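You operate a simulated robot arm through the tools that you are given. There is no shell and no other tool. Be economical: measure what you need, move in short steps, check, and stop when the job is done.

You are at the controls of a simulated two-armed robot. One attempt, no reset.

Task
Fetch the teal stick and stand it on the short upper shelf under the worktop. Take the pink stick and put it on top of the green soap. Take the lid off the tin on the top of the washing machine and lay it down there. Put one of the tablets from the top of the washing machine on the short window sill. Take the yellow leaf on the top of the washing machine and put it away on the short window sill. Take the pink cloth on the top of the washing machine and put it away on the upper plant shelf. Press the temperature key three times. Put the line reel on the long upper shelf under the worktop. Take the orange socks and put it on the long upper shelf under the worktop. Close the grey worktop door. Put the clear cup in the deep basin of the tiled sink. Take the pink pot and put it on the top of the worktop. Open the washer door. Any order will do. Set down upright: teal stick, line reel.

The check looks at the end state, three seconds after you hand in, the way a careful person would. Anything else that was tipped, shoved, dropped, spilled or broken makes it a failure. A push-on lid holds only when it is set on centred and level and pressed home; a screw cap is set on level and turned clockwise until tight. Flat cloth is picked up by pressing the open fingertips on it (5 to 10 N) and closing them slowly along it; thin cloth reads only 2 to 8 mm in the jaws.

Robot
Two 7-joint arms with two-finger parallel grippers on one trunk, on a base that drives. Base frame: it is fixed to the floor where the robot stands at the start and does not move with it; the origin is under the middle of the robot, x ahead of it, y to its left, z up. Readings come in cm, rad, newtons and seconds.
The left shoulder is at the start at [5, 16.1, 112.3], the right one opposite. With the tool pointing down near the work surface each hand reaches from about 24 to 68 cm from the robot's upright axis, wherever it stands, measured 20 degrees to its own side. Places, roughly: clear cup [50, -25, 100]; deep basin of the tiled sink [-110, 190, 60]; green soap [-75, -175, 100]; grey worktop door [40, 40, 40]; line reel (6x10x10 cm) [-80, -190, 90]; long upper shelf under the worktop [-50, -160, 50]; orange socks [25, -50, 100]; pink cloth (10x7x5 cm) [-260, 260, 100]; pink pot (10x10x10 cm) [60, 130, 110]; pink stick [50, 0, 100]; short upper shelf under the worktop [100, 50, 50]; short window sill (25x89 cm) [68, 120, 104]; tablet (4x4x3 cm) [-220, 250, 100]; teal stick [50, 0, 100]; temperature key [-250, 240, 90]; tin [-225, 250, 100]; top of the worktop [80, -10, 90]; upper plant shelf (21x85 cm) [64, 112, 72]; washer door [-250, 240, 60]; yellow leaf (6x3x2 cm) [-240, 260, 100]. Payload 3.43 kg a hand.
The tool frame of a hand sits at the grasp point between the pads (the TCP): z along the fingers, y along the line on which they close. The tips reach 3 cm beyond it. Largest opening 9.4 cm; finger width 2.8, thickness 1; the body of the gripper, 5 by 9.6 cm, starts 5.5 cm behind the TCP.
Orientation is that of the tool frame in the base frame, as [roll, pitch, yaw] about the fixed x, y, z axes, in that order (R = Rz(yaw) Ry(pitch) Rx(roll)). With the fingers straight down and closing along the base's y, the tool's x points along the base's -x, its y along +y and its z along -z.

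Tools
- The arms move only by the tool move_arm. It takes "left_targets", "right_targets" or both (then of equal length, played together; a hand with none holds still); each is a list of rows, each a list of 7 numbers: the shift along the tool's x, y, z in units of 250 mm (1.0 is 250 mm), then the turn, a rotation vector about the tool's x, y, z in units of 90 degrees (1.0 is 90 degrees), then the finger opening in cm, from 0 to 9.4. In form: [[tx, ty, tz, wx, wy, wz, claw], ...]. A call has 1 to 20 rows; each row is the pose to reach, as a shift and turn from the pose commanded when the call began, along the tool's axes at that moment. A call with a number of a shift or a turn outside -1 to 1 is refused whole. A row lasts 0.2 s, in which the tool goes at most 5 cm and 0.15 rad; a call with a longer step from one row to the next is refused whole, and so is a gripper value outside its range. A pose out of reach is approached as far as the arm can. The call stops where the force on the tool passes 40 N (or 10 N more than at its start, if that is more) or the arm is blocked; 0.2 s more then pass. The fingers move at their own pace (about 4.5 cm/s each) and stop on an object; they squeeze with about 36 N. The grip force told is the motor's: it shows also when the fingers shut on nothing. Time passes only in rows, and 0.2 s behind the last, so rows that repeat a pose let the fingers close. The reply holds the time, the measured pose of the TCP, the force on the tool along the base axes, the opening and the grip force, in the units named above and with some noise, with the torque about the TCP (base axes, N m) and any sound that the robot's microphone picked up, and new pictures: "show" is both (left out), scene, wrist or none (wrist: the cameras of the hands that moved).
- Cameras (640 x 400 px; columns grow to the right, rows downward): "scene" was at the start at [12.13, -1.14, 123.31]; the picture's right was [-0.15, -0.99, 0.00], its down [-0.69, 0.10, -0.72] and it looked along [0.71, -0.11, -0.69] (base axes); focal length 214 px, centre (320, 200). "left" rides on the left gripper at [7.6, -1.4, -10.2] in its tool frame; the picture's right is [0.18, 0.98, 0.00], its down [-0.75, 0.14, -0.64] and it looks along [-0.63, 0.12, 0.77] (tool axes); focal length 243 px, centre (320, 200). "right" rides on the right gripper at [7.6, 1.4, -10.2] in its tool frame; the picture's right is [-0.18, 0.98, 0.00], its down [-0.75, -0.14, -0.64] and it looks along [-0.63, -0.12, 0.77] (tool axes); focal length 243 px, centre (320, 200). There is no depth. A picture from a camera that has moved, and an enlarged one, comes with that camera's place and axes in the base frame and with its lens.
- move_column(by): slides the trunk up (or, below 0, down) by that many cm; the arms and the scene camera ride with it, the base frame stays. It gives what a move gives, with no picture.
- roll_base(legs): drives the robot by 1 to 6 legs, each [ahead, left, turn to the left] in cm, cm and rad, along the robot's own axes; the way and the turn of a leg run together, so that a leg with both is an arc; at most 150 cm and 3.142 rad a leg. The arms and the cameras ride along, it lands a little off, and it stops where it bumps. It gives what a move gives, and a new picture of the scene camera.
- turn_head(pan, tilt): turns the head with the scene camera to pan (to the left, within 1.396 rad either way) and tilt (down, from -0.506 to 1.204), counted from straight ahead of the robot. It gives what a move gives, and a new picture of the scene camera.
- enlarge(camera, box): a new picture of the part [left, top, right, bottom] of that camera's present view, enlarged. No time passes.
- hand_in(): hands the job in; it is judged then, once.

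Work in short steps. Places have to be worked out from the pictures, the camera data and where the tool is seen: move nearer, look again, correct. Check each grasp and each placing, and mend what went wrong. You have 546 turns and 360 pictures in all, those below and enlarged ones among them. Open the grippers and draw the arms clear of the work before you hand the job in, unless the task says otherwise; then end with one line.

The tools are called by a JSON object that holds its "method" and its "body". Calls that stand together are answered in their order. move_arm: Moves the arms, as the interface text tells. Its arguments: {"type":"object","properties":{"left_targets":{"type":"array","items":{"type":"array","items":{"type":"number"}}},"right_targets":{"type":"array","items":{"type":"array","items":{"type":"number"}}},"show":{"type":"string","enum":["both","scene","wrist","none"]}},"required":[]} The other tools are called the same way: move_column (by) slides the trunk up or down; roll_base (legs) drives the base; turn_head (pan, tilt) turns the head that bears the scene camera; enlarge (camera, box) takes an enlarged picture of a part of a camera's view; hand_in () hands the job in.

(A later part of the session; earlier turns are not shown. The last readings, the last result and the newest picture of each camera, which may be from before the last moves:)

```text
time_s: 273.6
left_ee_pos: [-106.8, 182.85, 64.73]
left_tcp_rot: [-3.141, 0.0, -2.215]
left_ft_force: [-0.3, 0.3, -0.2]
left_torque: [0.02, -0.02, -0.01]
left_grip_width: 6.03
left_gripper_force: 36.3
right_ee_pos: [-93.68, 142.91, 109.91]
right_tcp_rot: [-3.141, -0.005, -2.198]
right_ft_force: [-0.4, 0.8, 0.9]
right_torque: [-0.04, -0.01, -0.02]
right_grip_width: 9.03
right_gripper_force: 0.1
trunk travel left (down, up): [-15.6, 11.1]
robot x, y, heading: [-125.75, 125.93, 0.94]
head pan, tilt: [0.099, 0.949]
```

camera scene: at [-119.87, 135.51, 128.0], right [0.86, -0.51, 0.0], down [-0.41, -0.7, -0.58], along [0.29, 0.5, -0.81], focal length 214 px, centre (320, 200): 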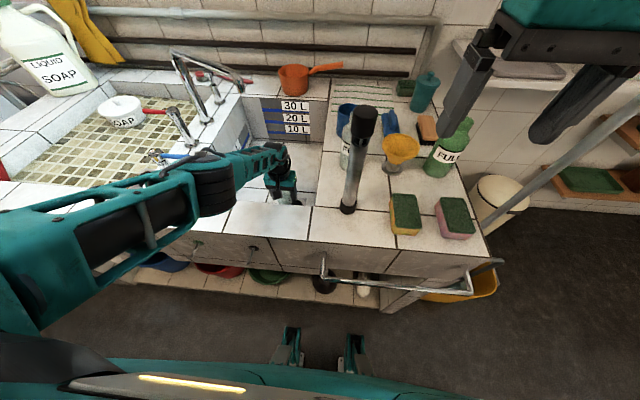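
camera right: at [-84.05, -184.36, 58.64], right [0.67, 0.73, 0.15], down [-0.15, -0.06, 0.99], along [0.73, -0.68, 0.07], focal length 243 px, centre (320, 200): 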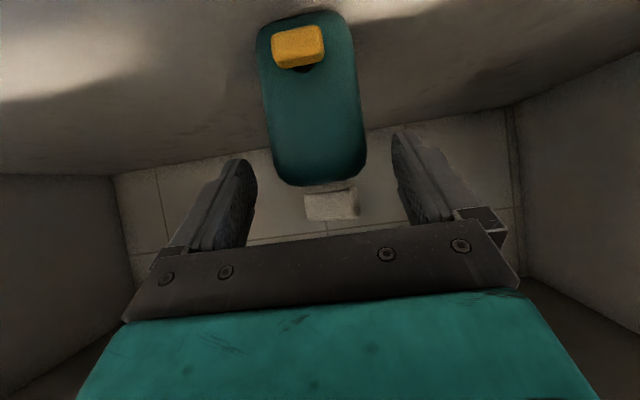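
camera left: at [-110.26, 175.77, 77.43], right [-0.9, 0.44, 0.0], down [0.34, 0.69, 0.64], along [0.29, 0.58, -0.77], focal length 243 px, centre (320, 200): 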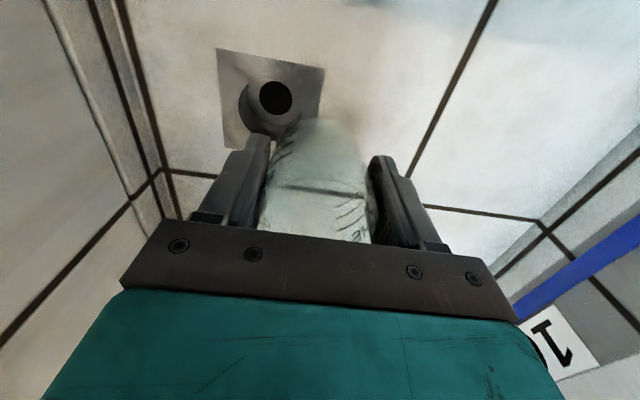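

{"method": "move_column", "body": {"by": -1.3}}

{"method": "enlarge", "body": {"camera": "scene", "box": [60, 60, 380, 260]}}

```text
time_s: 274.2
left_ee_pos: [-106.69, 182.97, 63.92]
left_tcp_rot: [-3.138, 0.011, -2.212]
left_ft_force: [-2.1, -0.5, 28.4]
left_torque: [0.31, -0.18, 0.04]
left_grip_width: 6.09
left_gripper_force: 36.0
right_ee_pos: [-93.69, 142.75, 108.59]
right_tcp_rot: [3.141, -0.002, -2.2]
right_ft_force: [-0.1, 0.5, -0.1]
right_torque: [-0.03, -0.02, -0.03]
right_grip_width: 8.99
right_gripper_force: 0.0
trunk travel left (down, up): [-14.3, 12.4]
robot x, y, heading: [-125.92, 126.05, 0.939]
head pan, tilt: [0.099, 0.949]
```

```text
2.00 times, centred on (220, 160) of scene
camera zoom: at [-119.98, 135.26, 121.28], right [0.86, -0.51, 0.0], down [-0.41, -0.7, -0.58], along [0.3, 0.5, -0.81], focal length 429 px, centre (520, 280)
```

zoom: 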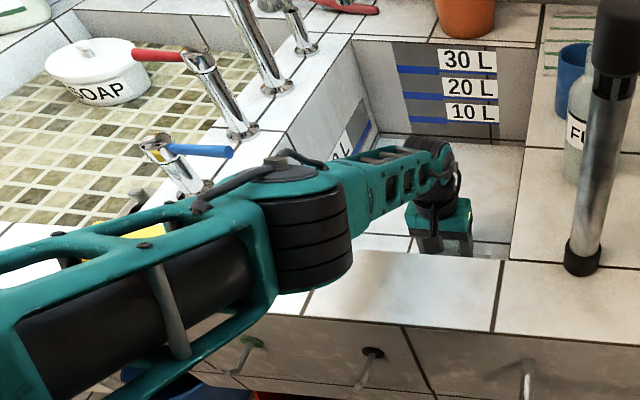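

Firm contact at cup-bottom z≈59.8: the basin floor. Ease off, open, and lift via the trunk.

{"method": "move_column", "body": {"by": 0.4}}

{"method": "move_arm", "body": {"left_targets": [[0, 0, 0, 0, 0, 0, 6.4], [0, 0, 0, 0, 0, 0, 7], [0, 0, 0, 0, 0, 0, 7.6], [0, 0, 0, 0, 0, 0, 7.6]], "show": "wrist"}}

```text
time_s: 274.7
left_ee_pos: [-106.8, 182.78, 64.06]
left_tcp_rot: [-3.141, 0.007, -2.216]
left_ft_force: [2.5, 4.7, 13.8]
left_torque: [0.57, -0.29, -0.02]
left_grip_width: 6.06
left_gripper_force: 35.8
right_ee_pos: [-93.63, 142.94, 109.08]
right_tcp_rot: [3.14, -0.004, -2.199]
right_ft_force: [0.5, 0.2, 0.7]
right_torque: [-0.02, 0.05, 0.02]
right_grip_width: 9.01
right_gripper_force: 0.3
trunk travel left (down, up): [-14.7, 12.0]
robot x, y, heading: [-125.87, 125.72, 0.938]
head pan, tilt: [0.099, 0.949]
```

```text
time_s: 275.7
left_ee_pos: [-106.86, 182.75, 63.82]
left_tcp_rot: [-3.14, 0.0, -2.214]
left_ft_force: [0.0, -0.5, 0.1]
left_torque: [0.01, 0.01, 0.0]
left_grip_width: 7.59
left_gripper_force: 0.2
right_ee_pos: [-93.55, 142.84, 108.92]
right_tcp_rot: [-3.141, -0.007, -2.198]
right_ft_force: [-0.2, 0.3, -0.5]
right_torque: [0.03, 0.0, 0.0]
right_grip_width: 9.0
right_gripper_force: 0.0
trunk travel left (down, up): [-14.7, 12.0]
robot x, y, heading: [-126.18, 126.12, 0.935]
head pan, tilt: [0.099, 0.949]
camera left: at [-110.27, 175.76, 74.03], right [-0.9, 0.44, 0.0], down [0.34, 0.69, 0.64], along [0.29, 0.58, -0.77], focal length 243 px, centre (320, 200)
```

left: 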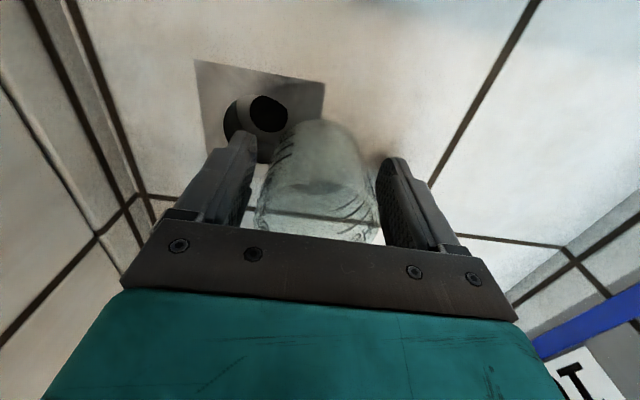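

Released, forces are zero. Raise the trunk fully, then the arm.

{"method": "move_column", "body": {"by": 12}}

{"method": "move_arm", "body": {"left_targets": [[0.02, 0, -0.18, 0, 0, 0, 7.6], [0.05, 0, -0.36, 0, 0, 0, 7.6], [0.08, 0, -0.54, 0, 0, 0, 7.6], [0.1, 0, -0.72, 0, 0, 0, 7.6], [0.1, 0, -0.9, 0, 0, 0, 7.6], [0.1, 0, -1.0, 0, 0, 0, 7.6]], "show": "both"}}

```text
time_s: 277.2
left_ee_pos: [-106.81, 182.84, 75.78]
left_tcp_rot: [-3.139, 0.002, -2.215]
left_ft_force: [0.1, 0.1, 0.1]
left_torque: [-0.02, 0.03, 0.01]
left_grip_width: 7.63
left_gripper_force: 0.1
right_ee_pos: [-93.59, 142.99, 120.85]
right_tcp_rot: [-3.14, -0.006, -2.198]
right_ft_force: [0.3, -0.2, 0.1]
right_torque: [-0.04, 0.02, -0.01]
right_grip_width: 9.01
right_gripper_force: 0.0
trunk travel left (down, up): [-26.7, 0.0]
robot x, y, heading: [-125.96, 125.89, 0.934]
head pan, tilt: [0.099, 0.949]
```

```text
time_s: 278.6
left_ee_pos: [-108.49, 180.69, 101.03]
left_tcp_rot: [-3.138, 0.003, -2.214]
left_ft_force: [0.0, 0.1, 0.1]
left_torque: [-0.01, 0.02, -0.01]
left_grip_width: 7.59
left_gripper_force: 0.0
right_ee_pos: [-93.62, 142.91, 120.95]
right_tcp_rot: [-3.14, -0.004, -2.198]
right_ft_force: [0.1, 0.1, 0.7]
right_torque: [-0.04, 0.02, -0.02]
right_grip_width: 9.0
right_gripper_force: 0.1
trunk travel left (down, up): [-26.7, 0.0]
robot x, y, heading: [-125.91, 125.71, 0.941]
head pan, tilt: [0.099, 0.949]
camera scene: at [-119.88, 135.49, 133.57], right [0.86, -0.51, 0.0], down [-0.41, -0.7, -0.58], along [0.29, 0.5, -0.81], focal length 214 px, centre (320, 200)
camera left: at [-111.89, 173.83, 111.14], right [-0.9, 0.44, 0.0], down [0.34, 0.69, 0.64], along [0.29, 0.58, -0.77], focal length 243 px, centre (320, 200)
```

scene: 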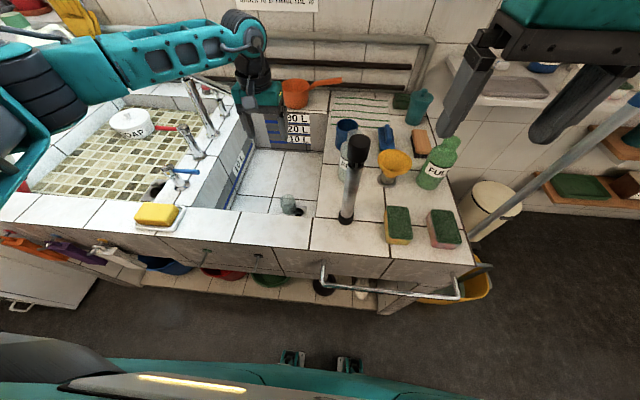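
left: 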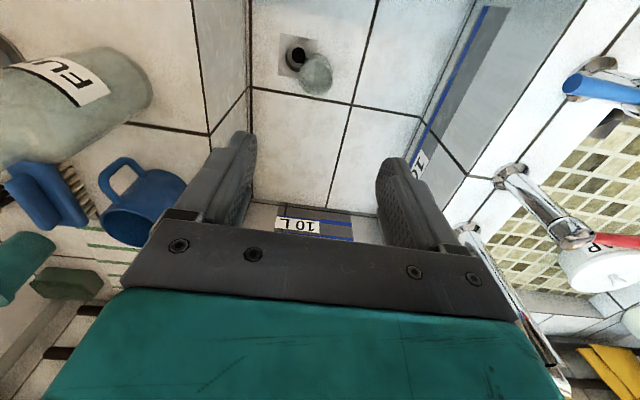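

Cup stands in the deep basin. Raise the arm, then survey toward the washing machine.

{"method": "move_arm", "body": {"left_targets": [[0, 0, -0.18, 0, 0, 0, 9], [0, 0, -0.36, 0, 0, 0, 9], [0, 0, -0.54, 0, 0, 0, 9], [0, 0, -0.72, 0, 0, 0, 9], [0.15, 0, -0.8, 0, 0, 0, 9], [0.3, 0, -0.8, 0, 0, 0, 9], [0.45, 0, -0.8, 0, 0, 0, 9]], "show": "none"}}

{"method": "turn_head", "body": {"pan": 1.0, "tilt": 0.6}}

{"method": "turn_head", "body": {"pan": 1.396, "tilt": 0.4}}

```text
time_s: 280.2
left_ee_pos: [-115.29, 171.69, 120.75]
left_tcp_rot: [-3.141, 0.005, -2.213]
left_ft_force: [-0.9, -0.2, 0.4]
left_torque: [0.01, -0.03, -0.02]
left_grip_width: 8.97
left_gripper_force: 0.1
right_ee_pos: [-93.67, 143.01, 121.04]
right_tcp_rot: [3.141, -0.006, -2.2]
right_ft_force: [-0.5, 0.0, -0.4]
right_torque: [0.0, -0.01, 0.01]
right_grip_width: 9.01
right_gripper_force: 0.2
trunk travel left (down, up): [-26.7, 0.0]
robot x, y, heading: [-125.69, 125.56, 0.943]
head pan, tilt: [0.099, 0.949]
```

```text
time_s: 281.4
left_ee_pos: [-115.26, 171.69, 120.89]
left_tcp_rot: [-3.14, 0.003, -2.214]
left_ft_force: [0.6, 0.0, 0.5]
left_torque: [0.01, 0.0, 0.03]
left_grip_width: 9.03
left_gripper_force: 0.0
right_ee_pos: [-93.58, 142.95, 120.87]
right_tcp_rot: [-3.142, -0.003, -2.199]
right_ft_force: [0.2, -0.1, 0.3]
right_torque: [0.0, 0.0, 0.01]
right_grip_width: 8.99
right_gripper_force: 0.1
trunk travel left (down, up): [-26.7, 0.0]
robot x, y, heading: [-125.73, 125.89, 0.936]
head pan, tilt: [1.0, 0.6]
camera scene: at [-126.74, 137.48, 136.41], right [0.93, 0.36, 0.0], down [0.2, -0.53, -0.82], along [-0.3, 0.77, -0.57], focal length 214 px, centre (320, 200)
```

scene: 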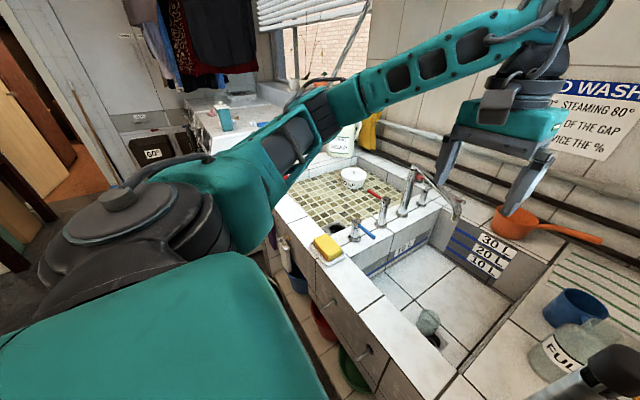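

```text
time_s: 282.3
left_ee_pos: [-115.12, 171.71, 120.86]
left_tcp_rot: [-3.139, 0.004, -2.215]
left_ft_force: [0.2, 0.5, 0.8]
left_torque: [-0.02, -0.04, -0.01]
left_grip_width: 8.98
left_gripper_force: 0.0
right_ee_pos: [-93.64, 142.99, 121.01]
right_tcp_rot: [3.14, -0.005, -2.198]
right_ft_force: [0.3, -0.2, 0.4]
right_torque: [-0.02, -0.02, -0.04]
right_grip_width: 8.99
right_gripper_force: 0.1
trunk travel left (down, up): [-26.7, 0.0]
robot x, y, heading: [-125.52, 125.81, 0.942]
head pan, tilt: [1.396, 0.4]
camera scene: at [-129.97, 135.92, 138.23], right [0.72, 0.69, 0.0], down [0.27, -0.28, -0.92], along [-0.64, 0.66, -0.39], focal length 214 px, centre (320, 200)
```

scene: 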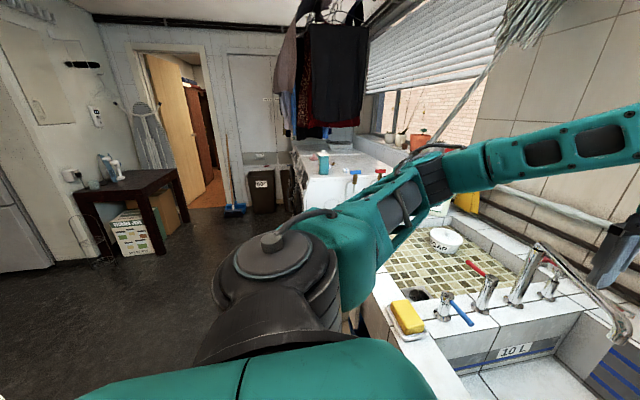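

The floor toward the washer is clear; clothes hang to about z 125 above it. Back up a bit, then go left 115 cm.

{"method": "roll_base", "body": {"legs": [[-18, 0, 0], [0, 60, 0], [0, 55, 0]]}}

{"method": "turn_head", "body": {"pan": 0.5, "tilt": 0.5}}

```text
time_s: 289.6
left_ee_pos: [-219.26, 224.77, 120.9]
left_tcp_rot: [-3.14, 0.001, -2.213]
left_ft_force: [0.5, -0.6, -0.1]
left_torque: [-0.03, -0.02, -0.01]
left_grip_width: 8.99
left_gripper_force: 0.0
right_ee_pos: [-197.57, 195.95, 121.01]
right_tcp_rot: [3.141, -0.005, -2.197]
right_ft_force: [0.2, 0.0, 0.5]
right_torque: [-0.01, 0.01, -0.04]
right_grip_width: 8.99
right_gripper_force: 0.2
trunk travel left (down, up): [-26.7, 0.0]
robot x, y, heading: [-230.04, 179.09, 0.946]
head pan, tilt: [1.396, 0.4]
camera scene: at [-234.01, 188.83, 138.23], right [0.72, 0.69, 0.0], down [0.27, -0.28, -0.92], along [-0.64, 0.66, -0.39], focal length 214 px, centre (320, 200)
```

scene: 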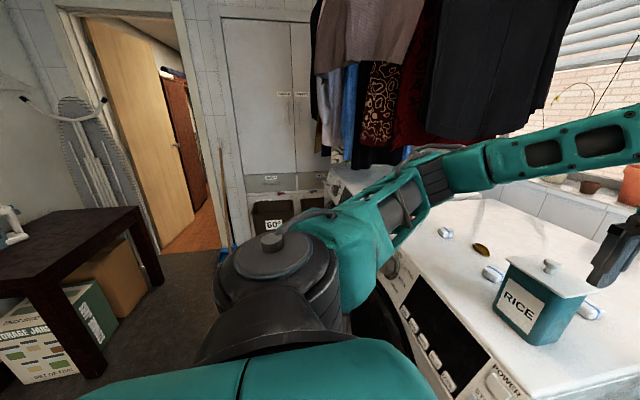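

```text
time_s: 290.8
left_ee_pos: [-219.34, 224.61, 120.79]
left_tcp_rot: [-3.139, 0.001, -2.212]
left_ft_force: [0.2, 0.3, 0.0]
left_torque: [0.03, 0.01, 0.0]
left_grip_width: 9.0
left_gripper_force: 0.0
right_ee_pos: [-197.47, 195.89, 120.97]
right_tcp_rot: [-3.14, -0.006, -2.197]
right_ft_force: [0.4, -0.2, -0.3]
right_torque: [0.05, 0.0, 0.02]
right_grip_width: 9.03
right_gripper_force: 0.0
trunk travel left (down, up): [-26.7, 0.0]
robot x, y, heading: [-230.16, 178.88, 0.942]
head pan, tilt: [0.499, 0.499]
camera scene: at [-226.38, 191.17, 137.32], right [0.99, -0.13, 0.0], down [-0.06, -0.47, -0.88], along [0.11, 0.87, -0.48], focal length 214 px, centre (320, 200)
```

scene: 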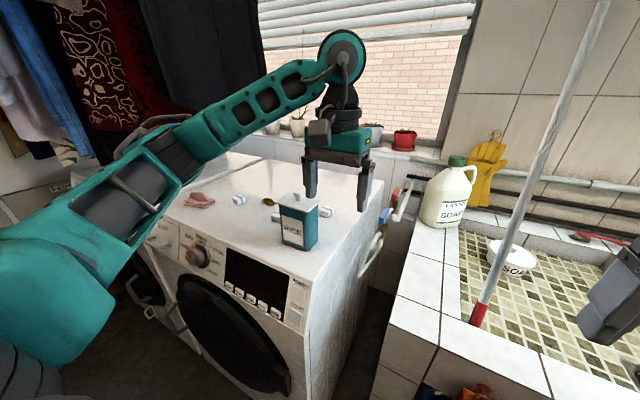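

Washer front is at U≈50, V 317–378, facing me squarely. Retract the left hand, then move 38 cm left.

{"method": "move_arm", "body": {"left_targets": [[0.15, 0, 0, 0, 0, 0, 9], [0.3, 0, 0, 0, 0, 0, 9], [0.45, 0, 0, 0, 0, 0, 9], [0.6, 0, 0, 0, 0, 0, 9]], "show": "none"}}

{"method": "roll_base", "body": {"legs": [[-2, 38, 0.02]]}}

{"method": "turn_head", "body": {"pan": 0.0, "tilt": 0.75}}

```text
time_s: 291.8
left_ee_pos: [-228.35, 212.59, 120.52]
left_tcp_rot: [-3.141, 0.002, -2.211]
left_ft_force: [0.9, 0.0, 0.4]
left_torque: [0.02, -0.01, 0.01]
left_grip_width: 8.99
left_gripper_force: 0.0
right_ee_pos: [-197.68, 195.93, 120.95]
right_tcp_rot: [-3.14, -0.006, -2.199]
right_ft_force: [-0.4, -0.6, 0.0]
right_torque: [0.02, -0.03, -0.02]
right_grip_width: 9.02
right_gripper_force: 0.0
trunk travel left (down, up): [-26.7, 0.0]
robot x, y, heading: [-229.98, 178.92, 0.945]
head pan, tilt: [0.499, 0.499]
```

```text
time_s: 294.2
left_ee_pos: [-261.27, 233.19, 120.71]
left_tcp_rot: [-3.14, 0.002, -2.192]
left_ft_force: [0.3, 0.9, -1.0]
left_torque: [0.0, 0.0, 0.01]
left_grip_width: 8.99
left_gripper_force: 0.0
right_ee_pos: [-230.26, 217.12, 120.98]
right_tcp_rot: [3.14, -0.005, -2.176]
right_ft_force: [-0.5, 1.1, 0.5]
right_torque: [0.02, -0.02, -0.01]
right_grip_width: 8.99
right_gripper_force: 0.1
trunk travel left (down, up): [-26.7, 0.0]
robot x, y, heading: [-262.36, 199.05, 0.961]
head pan, tilt: [0.499, 0.499]
camera scene: at [-258.98, 211.76, 137.32], right [0.99, -0.11, 0.0], down [-0.05, -0.48, -0.88], along [0.1, 0.87, -0.48], focal length 214 px, centre (320, 200)
```

scene: 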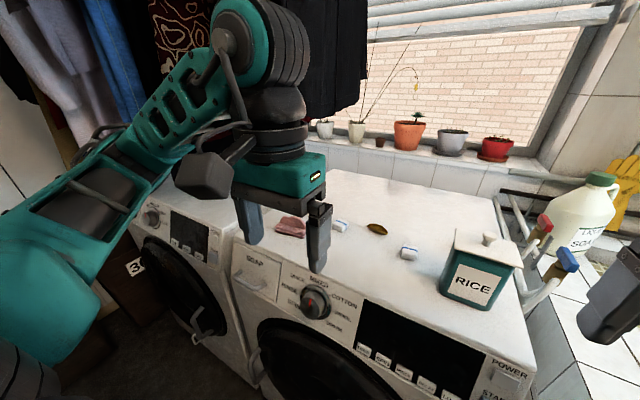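

```text
time_s: 295.1
left_ee_pos: [-261.23, 233.27, 120.68]
left_tcp_rot: [-3.139, 0.001, -2.192]
left_ft_force: [-0.1, -1.0, 0.3]
left_torque: [0.0, 0.03, 0.01]
left_grip_width: 8.97
left_gripper_force: 0.0
right_ee_pos: [-230.38, 217.01, 120.92]
right_tcp_rot: [-3.141, -0.004, -2.176]
right_ft_force: [0.2, -0.1, -0.1]
right_torque: [-0.01, -0.03, -0.01]
right_grip_width: 9.04
right_gripper_force: 0.0
trunk travel left (down, up): [-26.7, 0.0]
robot x, y, heading: [-262.25, 199.31, 0.967]
head pan, tilt: [0.0, 0.75]
camera scene: at [-255.2, 209.5, 135.13], right [0.82, -0.57, 0.0], down [-0.39, -0.56, -0.73], along [0.42, 0.6, -0.68], focal length 214 px, centre (320, 200)
```

scene: 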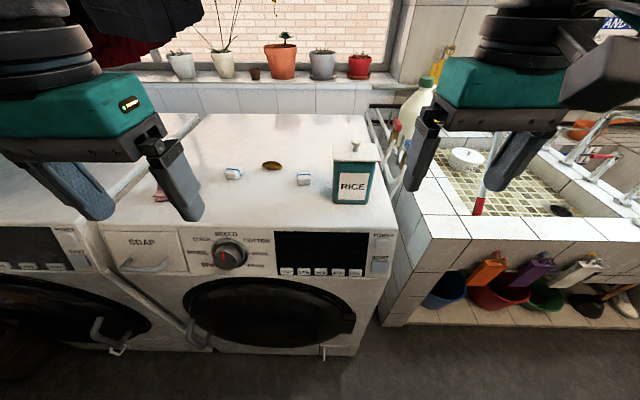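

Zoom on the keys and on the top.

{"method": "enlarge", "body": {"camera": "scene", "box": [180, 220, 400, 360]}}

{"method": "enlarge", "body": {"camera": "scene", "box": [130, 120, 400, 240]}}

```text
2.86 times, centred on (290, 290) of scene
camera zoom: at [-255.2, 209.5, 135.13], right [0.82, -0.57, 0.0], down [-0.39, -0.56, -0.73], along [0.42, 0.6, -0.68], focal length 613 px, centre (406, -57)
```

zoom: 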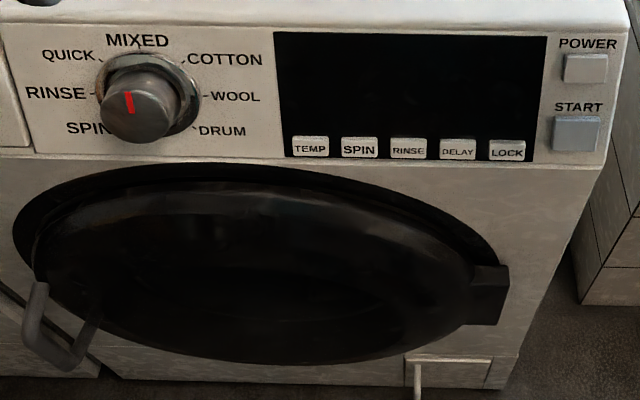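

```text
2.37 times, centred on (265, 180) of scene
camera zoom: at [-255.2, 209.5, 135.13], right [0.82, -0.57, 0.0], down [-0.39, -0.56, -0.73], along [0.42, 0.6, -0.68], focal length 508 px, centre (450, 247)
```

zoom: 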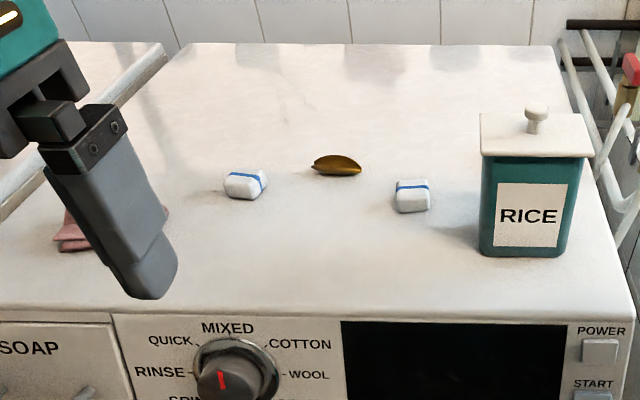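

TEMP is the leftmost key; the tin (RICE) with knobbed lid is at local ≈(60,-9). Drive 6 cm closer, then bring the right hand above the knob.

{"method": "roll_base", "body": {"legs": [[6, 0, 0]]}}

{"method": "move_arm", "body": {"right_targets": [[-0.15, 0.05, 0, 0, 0, 0, 5], [-0.3, 0.1, 0, 0, 0, 0, 5], [-0.45, 0.15, 0, 0, 0, 0, 5], [-0.6, 0.2, 0, 0, 0, 0, 5], [-0.75, 0.25, 0, 0, 0, 0, 5], [-0.85, 0.27, 0, 0, 0, 0, 5]], "show": "both"}}

```text
time_s: 296.0
left_ee_pos: [-260.58, 234.02, 120.66]
left_tcp_rot: [-3.139, 0.004, -2.191]
left_ft_force: [0.1, -0.3, -0.2]
left_torque: [0.0, -0.01, 0.01]
left_grip_width: 8.98
left_gripper_force: 0.0
right_ee_pos: [-229.72, 217.98, 120.98]
right_tcp_rot: [-3.14, -0.005, -2.18]
right_ft_force: [0.1, -0.9, 0.7]
right_torque: [0.0, 0.0, 0.03]
right_grip_width: 9.0
right_gripper_force: 0.0
trunk travel left (down, up): [-26.7, 0.0]
robot x, y, heading: [-261.41, 200.11, 0.965]
head pan, tilt: [0.0, 0.75]
stopped in leg 1: the robot was blocked; the commanded pose is now the measured one
camera scene: at [-254.61, 210.35, 135.13], right [0.82, -0.57, 0.0], down [-0.39, -0.56, -0.73], along [0.42, 0.6, -0.68], focal length 214 px, centre (320, 200)
```

scene: 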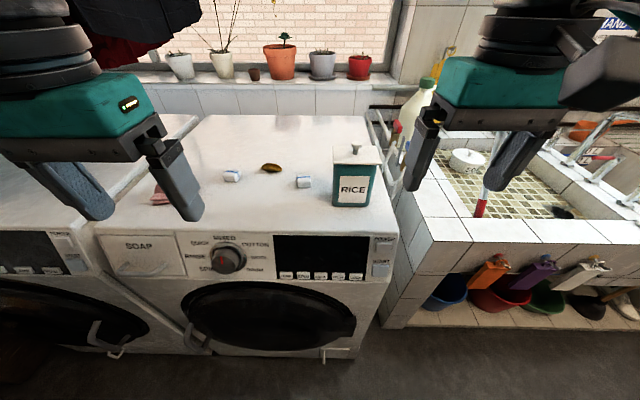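

```text
time_s: 297.4
left_ee_pos: [-260.59, 234.04, 120.61]
left_tcp_rot: [-3.139, 0.0, -2.193]
left_ft_force: [0.0, 0.1, 0.2]
left_torque: [-0.02, 0.02, -0.02]
left_grip_width: 9.0
left_gripper_force: 0.0
right_ee_pos: [-222.91, 239.28, 120.83]
right_tcp_rot: [3.142, -0.005, -2.178]
right_ft_force: [-0.5, 0.1, -0.9]
right_torque: [0.01, 0.01, -0.01]
right_grip_width: 5.0
right_gripper_force: 0.0
trunk travel left (down, up): [-26.7, 0.0]
robot x, y, heading: [-261.63, 200.25, 0.965]
head pan, tilt: [0.0, 0.75]
camera scene: at [-254.57, 210.45, 135.12], right [0.82, -0.57, 0.0], down [-0.39, -0.56, -0.73], along [0.42, 0.6, -0.68], focal length 214 px, centre (320, 200)
camera right: at [-228.56, 233.83, 131.09], right [-0.7, 0.71, 0.0], down [0.55, 0.54, 0.64], along [0.45, 0.45, -0.77], focal length 243 px, centre (320, 200)
```

scene: 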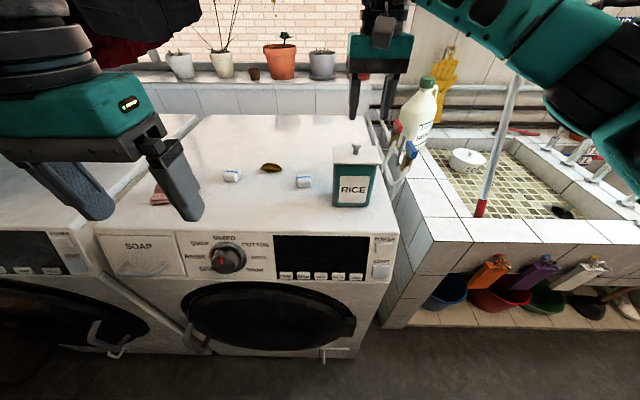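
right: 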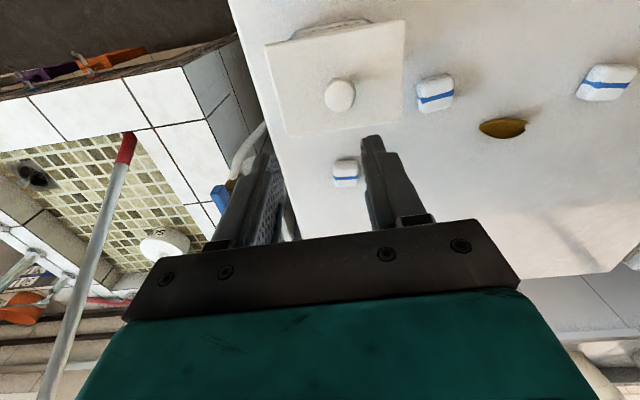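

Triangulation: lid plane z≈111.4, knob centre ≈(-226,238.5); washer top is z≈98.6. Align and lower over the knob.

{"method": "move_arm", "body": {"right_targets": [[0.05, 0.04, 0, 0, 0, 0, 5], [0.096, 0.084, 0, 0, 0, 0, 5], [0.096, 0.084, 0.06, 0, 0, 0, 5], [0.096, 0.084, 0.12, 0, 0, 0, 5]], "show": "both"}}

```text
time_s: 298.4
left_ee_pos: [-260.67, 234.17, 120.66]
left_tcp_rot: [-3.138, 0.002, -2.192]
left_ft_force: [-0.5, -0.2, -0.9]
left_torque: [0.03, -0.01, -0.04]
left_grip_width: 9.01
left_gripper_force: 0.0
right_ee_pos: [-226.1, 238.48, 117.74]
right_tcp_rot: [3.14, -0.008, -2.178]
right_ft_force: [-0.6, -0.8, 0.1]
right_torque: [0.0, 0.0, 0.01]
right_grip_width: 5.01
right_gripper_force: 0.0
trunk travel left (down, up): [-26.7, 0.0]
robot x, y, heading: [-261.46, 200.16, 0.965]
head pan, tilt: [0.0, 0.75]
camera scene: at [-254.55, 210.42, 135.12], right [0.82, -0.57, 0.0], down [-0.39, -0.56, -0.73], along [0.42, 0.6, -0.68], focal length 214 px, centre (320, 200)
camera right: at [-231.73, 233.06, 128.06], right [-0.7, 0.71, 0.0], down [0.55, 0.54, 0.64], along [0.45, 0.45, -0.77], focal length 243 px, centre (320, 200)
```

scene: 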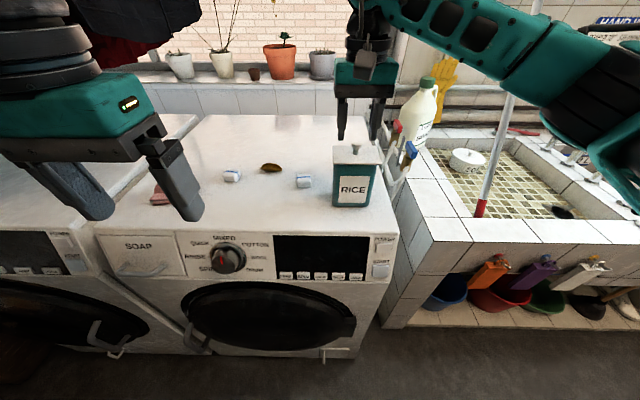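
right: 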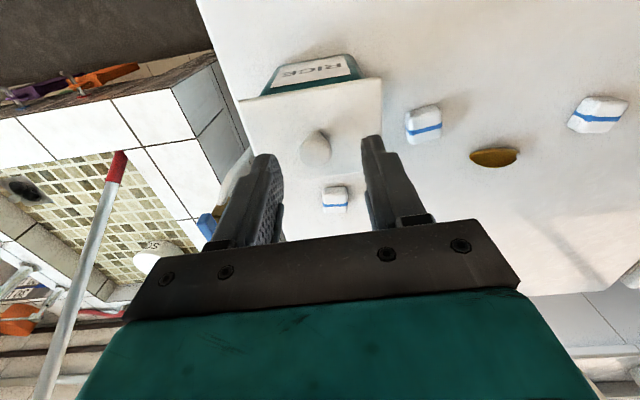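

Knob nearly centred; correct 0.3 cm, lower to TCP z≈114.6 and close on it.

{"method": "move_arm", "body": {"right_targets": [[0.014, -0.01, 0.05, 0, 0, 0, 5], [0.014, -0.01, 0.1, 0, 0, 0, 5], [0.014, -0.01, 0.125, 0, 0, 0, 5], [0.014, -0.01, 0.125, 0, 0, 0, 3], [0.014, -0.01, 0.125, 0, 0, 0, 1.5], [0.014, -0.01, 0.125, 0, 0, 0, 0.8], [0.014, -0.01, 0.125, 0, 0, 0, 0.8]], "show": "wrist"}}

```text
time_s: 300.0
left_ee_pos: [-260.52, 234.03, 120.65]
left_tcp_rot: [-3.138, 0.001, -2.191]
left_ft_force: [-0.5, -0.3, -0.1]
left_torque: [0.02, 0.03, -0.01]
left_grip_width: 9.02
left_gripper_force: 0.0
right_ee_pos: [-226.2, 238.15, 114.72]
right_tcp_rot: [3.141, -0.006, -2.179]
right_ft_force: [0.4, -1.1, -0.1]
right_torque: [0.02, -0.02, -0.02]
right_grip_width: 2.03
right_gripper_force: 36.3
trunk travel left (down, up): [-26.7, 0.0]
robot x, y, heading: [-261.89, 199.95, 0.96]
head pan, tilt: [0.0, 0.75]
heard: snap
camera right: at [-231.72, 232.61, 124.99], right [-0.7, 0.71, 0.0], down [0.55, 0.54, 0.64], along [0.45, 0.45, -0.77], focal length 243 px, centre (320, 200)
```

right: 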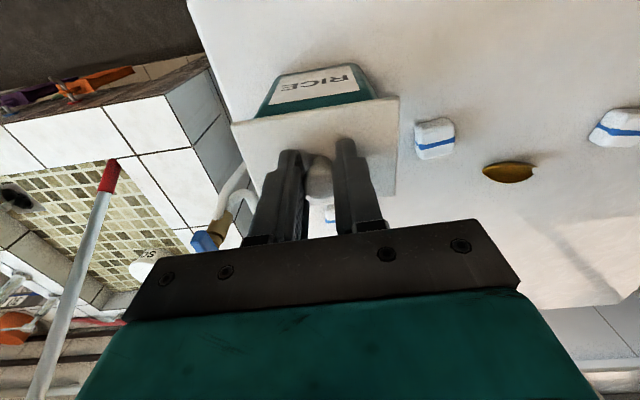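

Knob gripped (a snap was heard – likely the lid unlatching). Lift slowly.

{"method": "move_arm", "body": {"right_targets": [[0, 0, -0.02, 0, 0, 0, 0.8], [0, 0, -0.05, 0, 0, 0, 0.8], [0, 0, -0.1, 0, 0, 0, 0.8], [0, 0, -0.18, 0, 0, 0, 0.8], [0, 0, -0.26, 0, 0, 0, 0.8]], "show": "both"}}

```text
time_s: 301.2
left_ee_pos: [-260.58, 233.96, 120.63]
left_tcp_rot: [-3.141, 0.002, -2.193]
left_ft_force: [0.1, -0.2, 0.1]
left_torque: [0.02, -0.02, -0.02]
left_grip_width: 9.02
left_gripper_force: 0.1
right_ee_pos: [-226.21, 238.08, 121.17]
right_tcp_rot: [-3.141, -0.005, -2.176]
right_ft_force: [-0.2, -0.4, -0.3]
right_torque: [-0.01, 0.01, 0.0]
right_grip_width: 2.02
right_gripper_force: 35.7
trunk travel left (down, up): [-26.7, 0.0]
robot x, y, heading: [-261.55, 200.57, 0.965]
head pan, tilt: [0.0, 0.75]
camera scene: at [-254.58, 210.42, 135.12], right [0.82, -0.57, 0.0], down [-0.39, -0.56, -0.73], along [0.42, 0.6, -0.68], focal length 214 px, centre (320, 200)
camera right: at [-231.68, 232.62, 131.53], right [-0.7, 0.71, 0.0], down [0.55, 0.54, 0.64], along [0.45, 0.45, -0.77], focal length 243 px, centre (320, 200)
```

scene: 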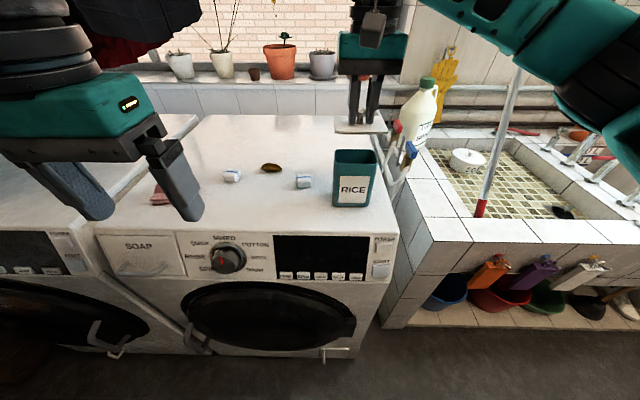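
right: 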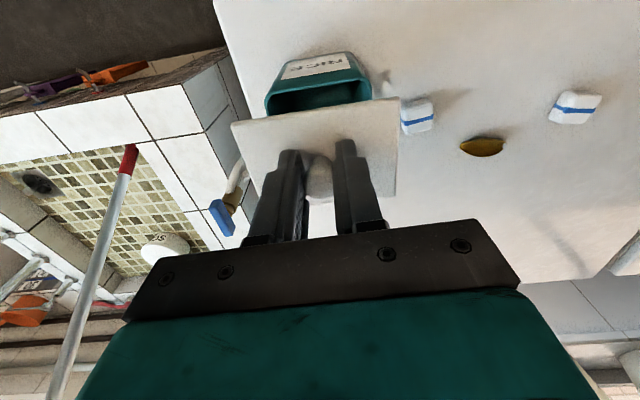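

Lid is off and the tin stands. Carry the lid to the clear front area at local (49.5, 12) and lower to contact.

{"method": "move_arm", "body": {"right_targets": [[0.01, 0.16, 0, 0, 0, 0, 0.8], [0.02, 0.32, 0, 0, 0, 0, 0.8], [0.04, 0.48, 0, 0, 0, 0, 0.8], [0.06, 0.64, 0, 0, 0, 0, 0.8], [0.06, 0.78, 0, 0, 0, 0, 0.8], [0.06, 0.78, 0.18, 0, 0, 0, 0.8], [0.06, 0.78, 0.36, 0, 0, 0, 0.8], [0.06, 0.78, 0.54, 0, 0, 0, 0.8], [0.06, 0.78, 0.62, 0, 0, 0, 0.8]], "show": "both"}}

```text
time_s: 303.2
left_ee_pos: [-260.67, 234.09, 120.87]
left_tcp_rot: [-3.14, 0.002, -2.193]
left_ft_force: [-0.3, -0.2, -0.6]
left_torque: [0.03, 0.03, 0.04]
left_grip_width: 9.0
left_gripper_force: 0.1
right_ee_pos: [-243.15, 248.07, 105.68]
right_tcp_rot: [-3.141, -0.005, -2.175]
right_ft_force: [-0.4, 0.8, 0.2]
right_torque: [0.03, 0.01, 0.03]
right_grip_width: 2.05
right_gripper_force: 35.6
trunk travel left (down, up): [-26.7, 0.0]
robot x, y, heading: [-261.65, 200.14, 0.963]
head pan, tilt: [0.0, 0.75]
camera scene: at [-254.57, 210.43, 135.13], right [0.82, -0.57, 0.0], down [-0.39, -0.56, -0.73], along [0.42, 0.6, -0.68], focal length 214 px, centre (320, 200)
camera right: at [-248.68, 242.5, 115.95], right [-0.7, 0.71, 0.0], down [0.55, 0.54, 0.64], along [0.45, 0.45, -0.77], focal length 243 px, centre (320, 200)
```

scene: 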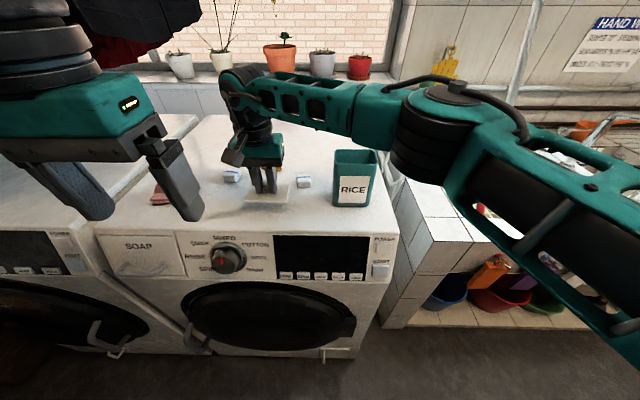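
right: 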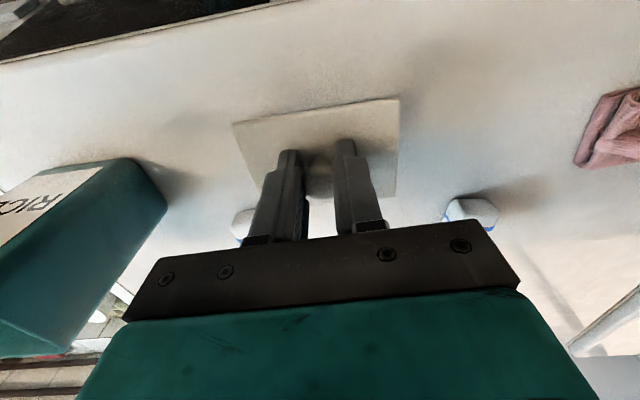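

Clear of the tablets; lower to contact in small steps.

{"method": "move_arm", "body": {"right_targets": [[0.02, 0, 0.04, 0, 0, 0, 0.8], [0.02, 0, 0.07, 0, 0, 0, 0.8], [0.02, 0, 0.085, 0, 0, 0, 0.8], [0.02, 0, 0.1, 0, 0, 0, 0.8], [0.02, 0, 0.112, 0, 0, 0, 0.8]], "show": "none"}}

```text
time_s: 304.4
left_ee_pos: [-260.49, 234.22, 120.65]
left_tcp_rot: [-3.141, 0.002, -2.191]
left_ft_force: [0.0, 0.5, 0.6]
left_torque: [-0.01, -0.03, -0.02]
left_grip_width: 8.99
left_gripper_force: 0.1
right_ee_pos: [-243.39, 247.45, 102.98]
right_tcp_rot: [3.141, -0.004, -2.178]
right_ft_force: [0.2, -0.6, -1.0]
right_torque: [0.0, -0.06, 0.04]
right_grip_width: 2.04
right_gripper_force: 36.0
trunk travel left (down, up): [-26.7, 0.0]
robot x, y, heading: [-261.48, 200.14, 0.96]
head pan, tilt: [0.0, 0.75]
```

{"method": "move_arm", "body": {"right_targets": [[0, 0, 0.012, 0, 0, 0, 0.8], [0, 0, 0.024, 0, 0, 0, 0.8], [0, 0, 0.036, 0, 0, 0, 0.8], [0, 0, 0.048, 0, 0, 0, 0.8]], "show": "wrist"}}

```text
time_s: 305.4
left_ee_pos: [-260.71, 234.04, 120.64]
left_tcp_rot: [-3.141, 0.003, -2.195]
left_ft_force: [0.0, -0.2, 0.3]
left_torque: [-0.01, -0.02, 0.04]
left_grip_width: 9.01
left_gripper_force: 0.0
right_ee_pos: [-243.42, 247.7, 102.61]
right_tcp_rot: [3.137, 0.003, -2.178]
right_ft_force: [-0.3, -5.1, 16.1]
right_torque: [-0.28, -0.11, 0.0]
right_grip_width: 2.03
right_gripper_force: 36.1
trunk travel left (down, up): [-26.7, 0.0]
robot x, y, heading: [-261.54, 200.26, 0.961]
head pan, tilt: [0.0, 0.75]
stopped in row 4 (right hand): the force on the tool passed its limit (the readings are from after the stop); the commanded pose is now the measured one
camera right: at [-248.91, 242.0, 112.75], right [-0.7, 0.71, 0.01], down [0.55, 0.53, 0.64], along [0.46, 0.46, -0.76], focal length 243 px, centre (320, 200)
```

right: 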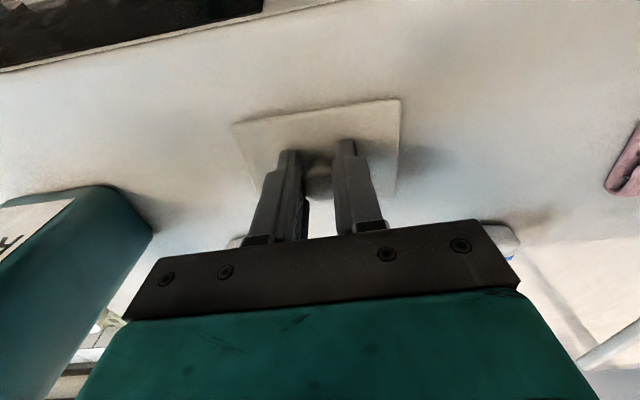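

Lid is on the surface. Release the knob and lift.

{"method": "move_arm", "body": {"right_targets": [[0, 0, 0, 0, 0, 0, 2.4], [0, 0, 0, 0, 0, 0, 3.5], [0, 0, 0, 0, 0, 0, 4.5], [0, 0, -0.08, 0, 0, 0, 5], [0, 0, -0.2, 0, 0, 0, 5], [0, 0, -0.36, 0, 0, 0, 5], [0, 0, -0.5, 0, 0, 0, 5]], "show": "both"}}

```text
time_s: 307.0
left_ee_pos: [-260.55, 234.02, 120.69]
left_tcp_rot: [-3.14, 0.002, -2.191]
left_ft_force: [0.2, 0.6, -0.7]
left_torque: [0.02, 0.02, 0.01]
left_grip_width: 8.99
left_gripper_force: 0.1
right_ee_pos: [-243.31, 247.64, 114.72]
right_tcp_rot: [3.14, 0.002, -2.178]
right_ft_force: [-0.3, -0.2, -0.5]
right_torque: [0.01, -0.01, 0.01]
right_grip_width: 4.99
right_gripper_force: 0.1
trunk travel left (down, up): [-26.7, 0.0]
robot x, y, heading: [-261.47, 200.21, 0.964]
head pan, tilt: [0.0, 0.75]
camera scene: at [-254.56, 210.4, 135.12], right [0.82, -0.57, 0.0], down [-0.39, -0.56, -0.73], along [0.42, 0.6, -0.68], focal length 214 px, centre (320, 200)
camera right: at [-248.84, 242.04, 124.97], right [-0.7, 0.71, 0.0], down [0.55, 0.54, 0.64], along [0.46, 0.45, -0.77], focal length 243 px, centre (320, 200)
```

scene: 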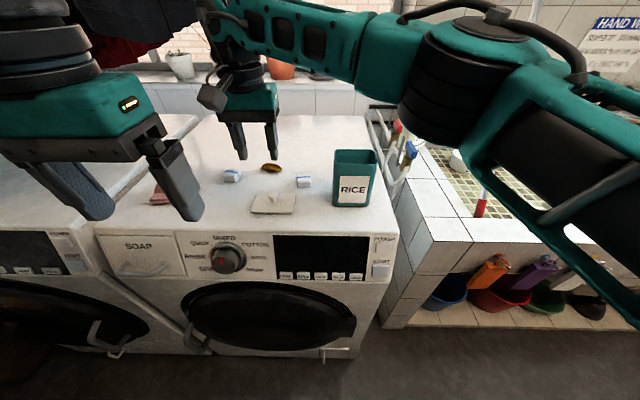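
right: 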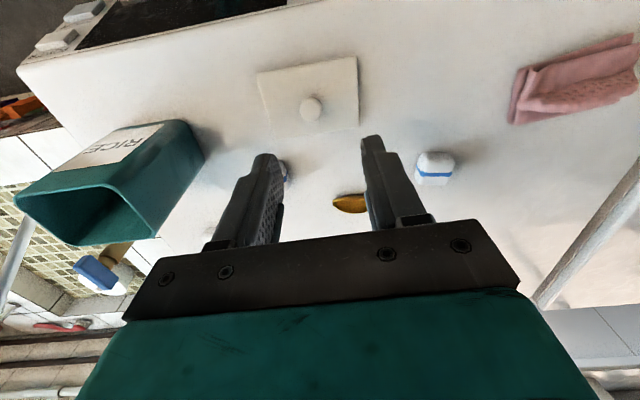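

Lid lies flat by the tin. Next the right hand goes for the tablet near the tin (local ≈(57.7, 4.2)).

{"method": "move_arm", "body": {"right_targets": [[-0.1, -0.1, 0, 0, 0, 0, 7], [-0.2, -0.2, 0, 0, 0, 0, 7], [-0.33, -0.316, 0, 0, 0, 0, 7]], "show": "wrist"}}

```text
time_s: 307.8
left_ee_pos: [-260.66, 234.12, 120.54]
left_tcp_rot: [-3.141, 0.002, -2.193]
left_ft_force: [-0.1, 0.0, 0.1]
left_torque: [-0.02, -0.03, 0.01]
left_grip_width: 9.0
left_gripper_force: 0.0
right_ee_pos: [-232.06, 249.84, 114.73]
right_tcp_rot: [3.138, 0.002, -2.177]
right_ft_force: [0.7, -0.3, 0.4]
right_torque: [-0.02, 0.0, -0.02]
right_grip_width: 7.01
right_gripper_force: 0.0
trunk travel left (down, up): [-26.7, 0.0]
robot x, y, heading: [-261.54, 200.36, 0.96]
head pan, tilt: [0.0, 0.75]
camera right: at [-237.62, 244.26, 124.93], right [-0.7, 0.71, 0.0], down [0.55, 0.54, 0.64], along [0.45, 0.45, -0.77], focal length 243 px, centre (320, 200)
```

right: 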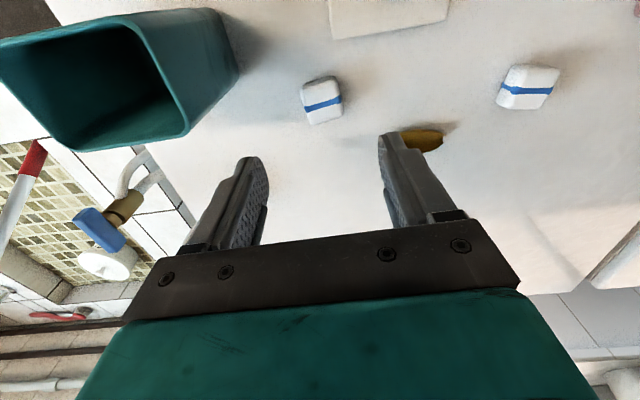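

Tablet is right under the TCP. Descend to z≈102 and close.

{"method": "move_arm", "body": {"right_targets": [[0, 0, 0.15, 0, 0, 0, 7], [0, 0, 0.3, 0, 0, 0, 7], [0, 0, 0.42, 0, 0, 0, 7], [0, 0, 0.505, 0, 0, 0, 7], [0, 0, 0.505, 0, 0, 0, 5.5], [0, 0, 0.505, 0, 0, 0, 4], [0, 0, 0.505, 0, 0, 0, 2.5], [0, 0, 0.505, 0, 0, 0, 2.5]], "show": "wrist"}}

```text
time_s: 309.6
left_ee_pos: [-260.47, 233.99, 120.67]
left_tcp_rot: [-3.138, 0.0, -2.192]
left_ft_force: [0.5, 0.4, 0.5]
left_torque: [0.02, 0.01, -0.01]
left_grip_width: 9.03
left_gripper_force: 0.1
right_ee_pos: [-232.0, 249.85, 101.93]
right_tcp_rot: [3.138, 0.002, -2.178]
right_ft_force: [-0.1, 0.4, -0.2]
right_torque: [0.01, 0.03, -0.04]
right_grip_width: 3.69
right_gripper_force: 36.1
trunk travel left (down, up): [-26.7, 0.0]
robot x, y, heading: [-261.53, 200.06, 0.965]
head pan, tilt: [0.0, 0.75]
camera right: at [-237.61, 244.28, 112.24], right [-0.7, 0.71, 0.0], down [0.55, 0.54, 0.64], along [0.46, 0.45, -0.77], focal length 243 px, centre (320, 200)
```

right: 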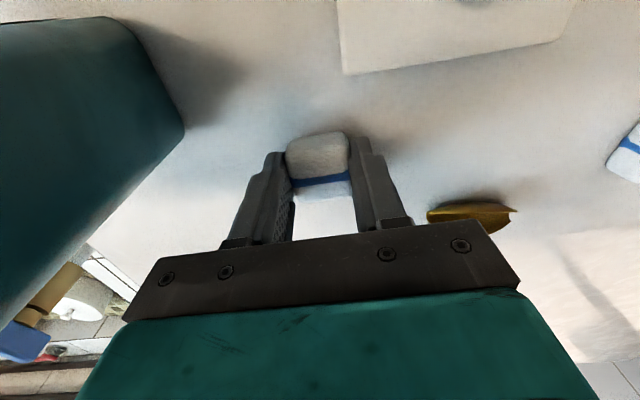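

Tablet gripped (3.7 cm). Lift and retract the right hand.

{"method": "move_arm", "body": {"right_targets": [[0, 0, -0.15, 0, 0, 0, 2.5], [0, 0, -0.32, 0, 0, 0, 2.5], [0, 0, -0.5, 0, 0, 0, 2.5], [0, 0, -0.68, 0, 0, 0, 2.5], [0.15, -0.08, -0.72, 0, 0, 0, 2.5], [0.3, -0.16, -0.72, 0, 0, 0, 2.5], [0.45, -0.24, -0.72, 0, 0, 0, 2.5], [0.6, -0.32, -0.72, 0, 0, 0, 2.5], [0.75, -0.4, -0.72, 0, 0, 0, 2.5], [0.88, -0.5, -0.72, 0, 0, 0, 2.5]], "show": "none"}}

{"method": "move_arm", "body": {"left_targets": [[-0.1, -0.01, 0, 0, 0, -0.08, 7], [-0.2, -0.03, 0, 0, 0, -0.17, 7], [-0.3, -0.05, 0, 0, 0, -0.25, 7], [-0.4, -0.07, 0, 0, 0, -0.33, 7], [-0.5, -0.09, 0, 0, 0, -0.42, 7], [-0.6, -0.11, 0, 0, 0, -0.5, 7], [-0.7, -0.13, 0, 0, 0, -0.58, 7], [-0.8, -0.14, 0, 0, 0, -0.67, 7], [-0.9, -0.15, 0, 0, 0, -0.75, 7], [-0.98, -0.16, 0, 0, 0, -0.83, 7], [-0.99, -0.17, 0, 0, 0, -0.92, 7], [-1.0, -0.176, 0, 0, 0, -1.0, 7]], "show": "both"}}

```text
time_s: 312.0
left_ee_pos: [-260.87, 234.27, 120.67]
left_tcp_rot: [-3.136, 0.001, -2.193]
left_ft_force: [-0.1, 0.5, -0.3]
left_torque: [-0.02, -0.09, 0.02]
left_grip_width: 9.02
left_gripper_force: 0.0
right_ee_pos: [-234.05, 245.82, 125.35]
right_tcp_rot: [3.077, -0.043, -2.32]
right_ft_force: [-1.9, 1.0, -0.2]
right_torque: [-0.09, -0.1, 0.0]
right_grip_width: 3.69
right_gripper_force: 36.2
right hand out of reach, approached as far as the arm can: row 4, 5, 6, 7, 8, 9, 10
trunk travel left (down, up): [-26.7, 0.0]
robot x, y, heading: [-261.25, 200.21, 0.959]
head pan, tilt: [0.0, 0.75]
stopped in row 10 (right hand): the arm was blocked; the commanded pose is now the measured one
```

```text
time_s: 314.2
left_ee_pos: [-243.18, 250.69, 120.74]
left_tcp_rot: [3.134, -0.001, -0.959]
left_ft_force: [-1.3, -2.2, -0.6]
left_torque: [0.28, -0.17, -0.32]
left_grip_width: 7.01
left_gripper_force: 0.1
right_ee_pos: [-232.73, 245.73, 125.27]
right_tcp_rot: [3.069, -0.03, -2.349]
right_ft_force: [1.0, 3.4, 0.6]
right_torque: [-0.14, 0.12, -0.01]
right_grip_width: 3.68
right_gripper_force: 36.1
trunk travel left (down, up): [-26.7, 0.0]
robot x, y, heading: [-261.34, 200.09, 0.966]
head pan, tilt: [0.0, 0.75]
stopped in row 10 (right hand): the force on the tool passed its limit (the readings are from after the stop); the commanded pose is now the measured one
camera scene: at [-254.51, 210.39, 135.12], right [0.82, -0.57, 0.0], down [-0.39, -0.56, -0.73], along [0.42, 0.6, -0.68], focal length 214 px, centre (320, 200)
camera left: at [-237.61, 245.25, 130.96], right [-0.7, -0.71, 0.01], down [-0.54, 0.54, 0.64], along [-0.46, 0.45, -0.77], focal length 243 px, centre (320, 200)
```

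scene: 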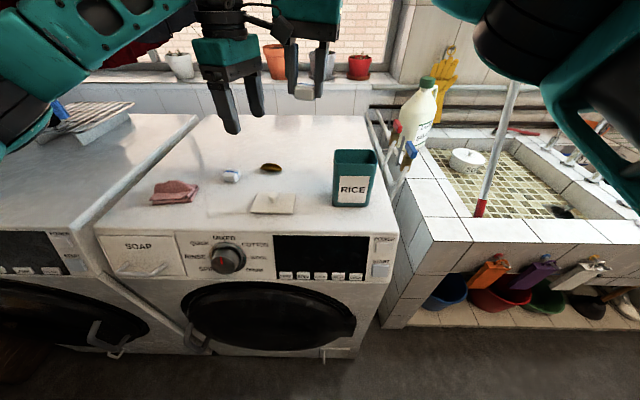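
left: 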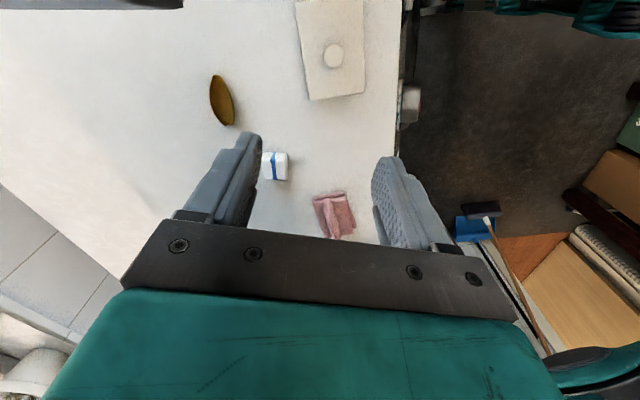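

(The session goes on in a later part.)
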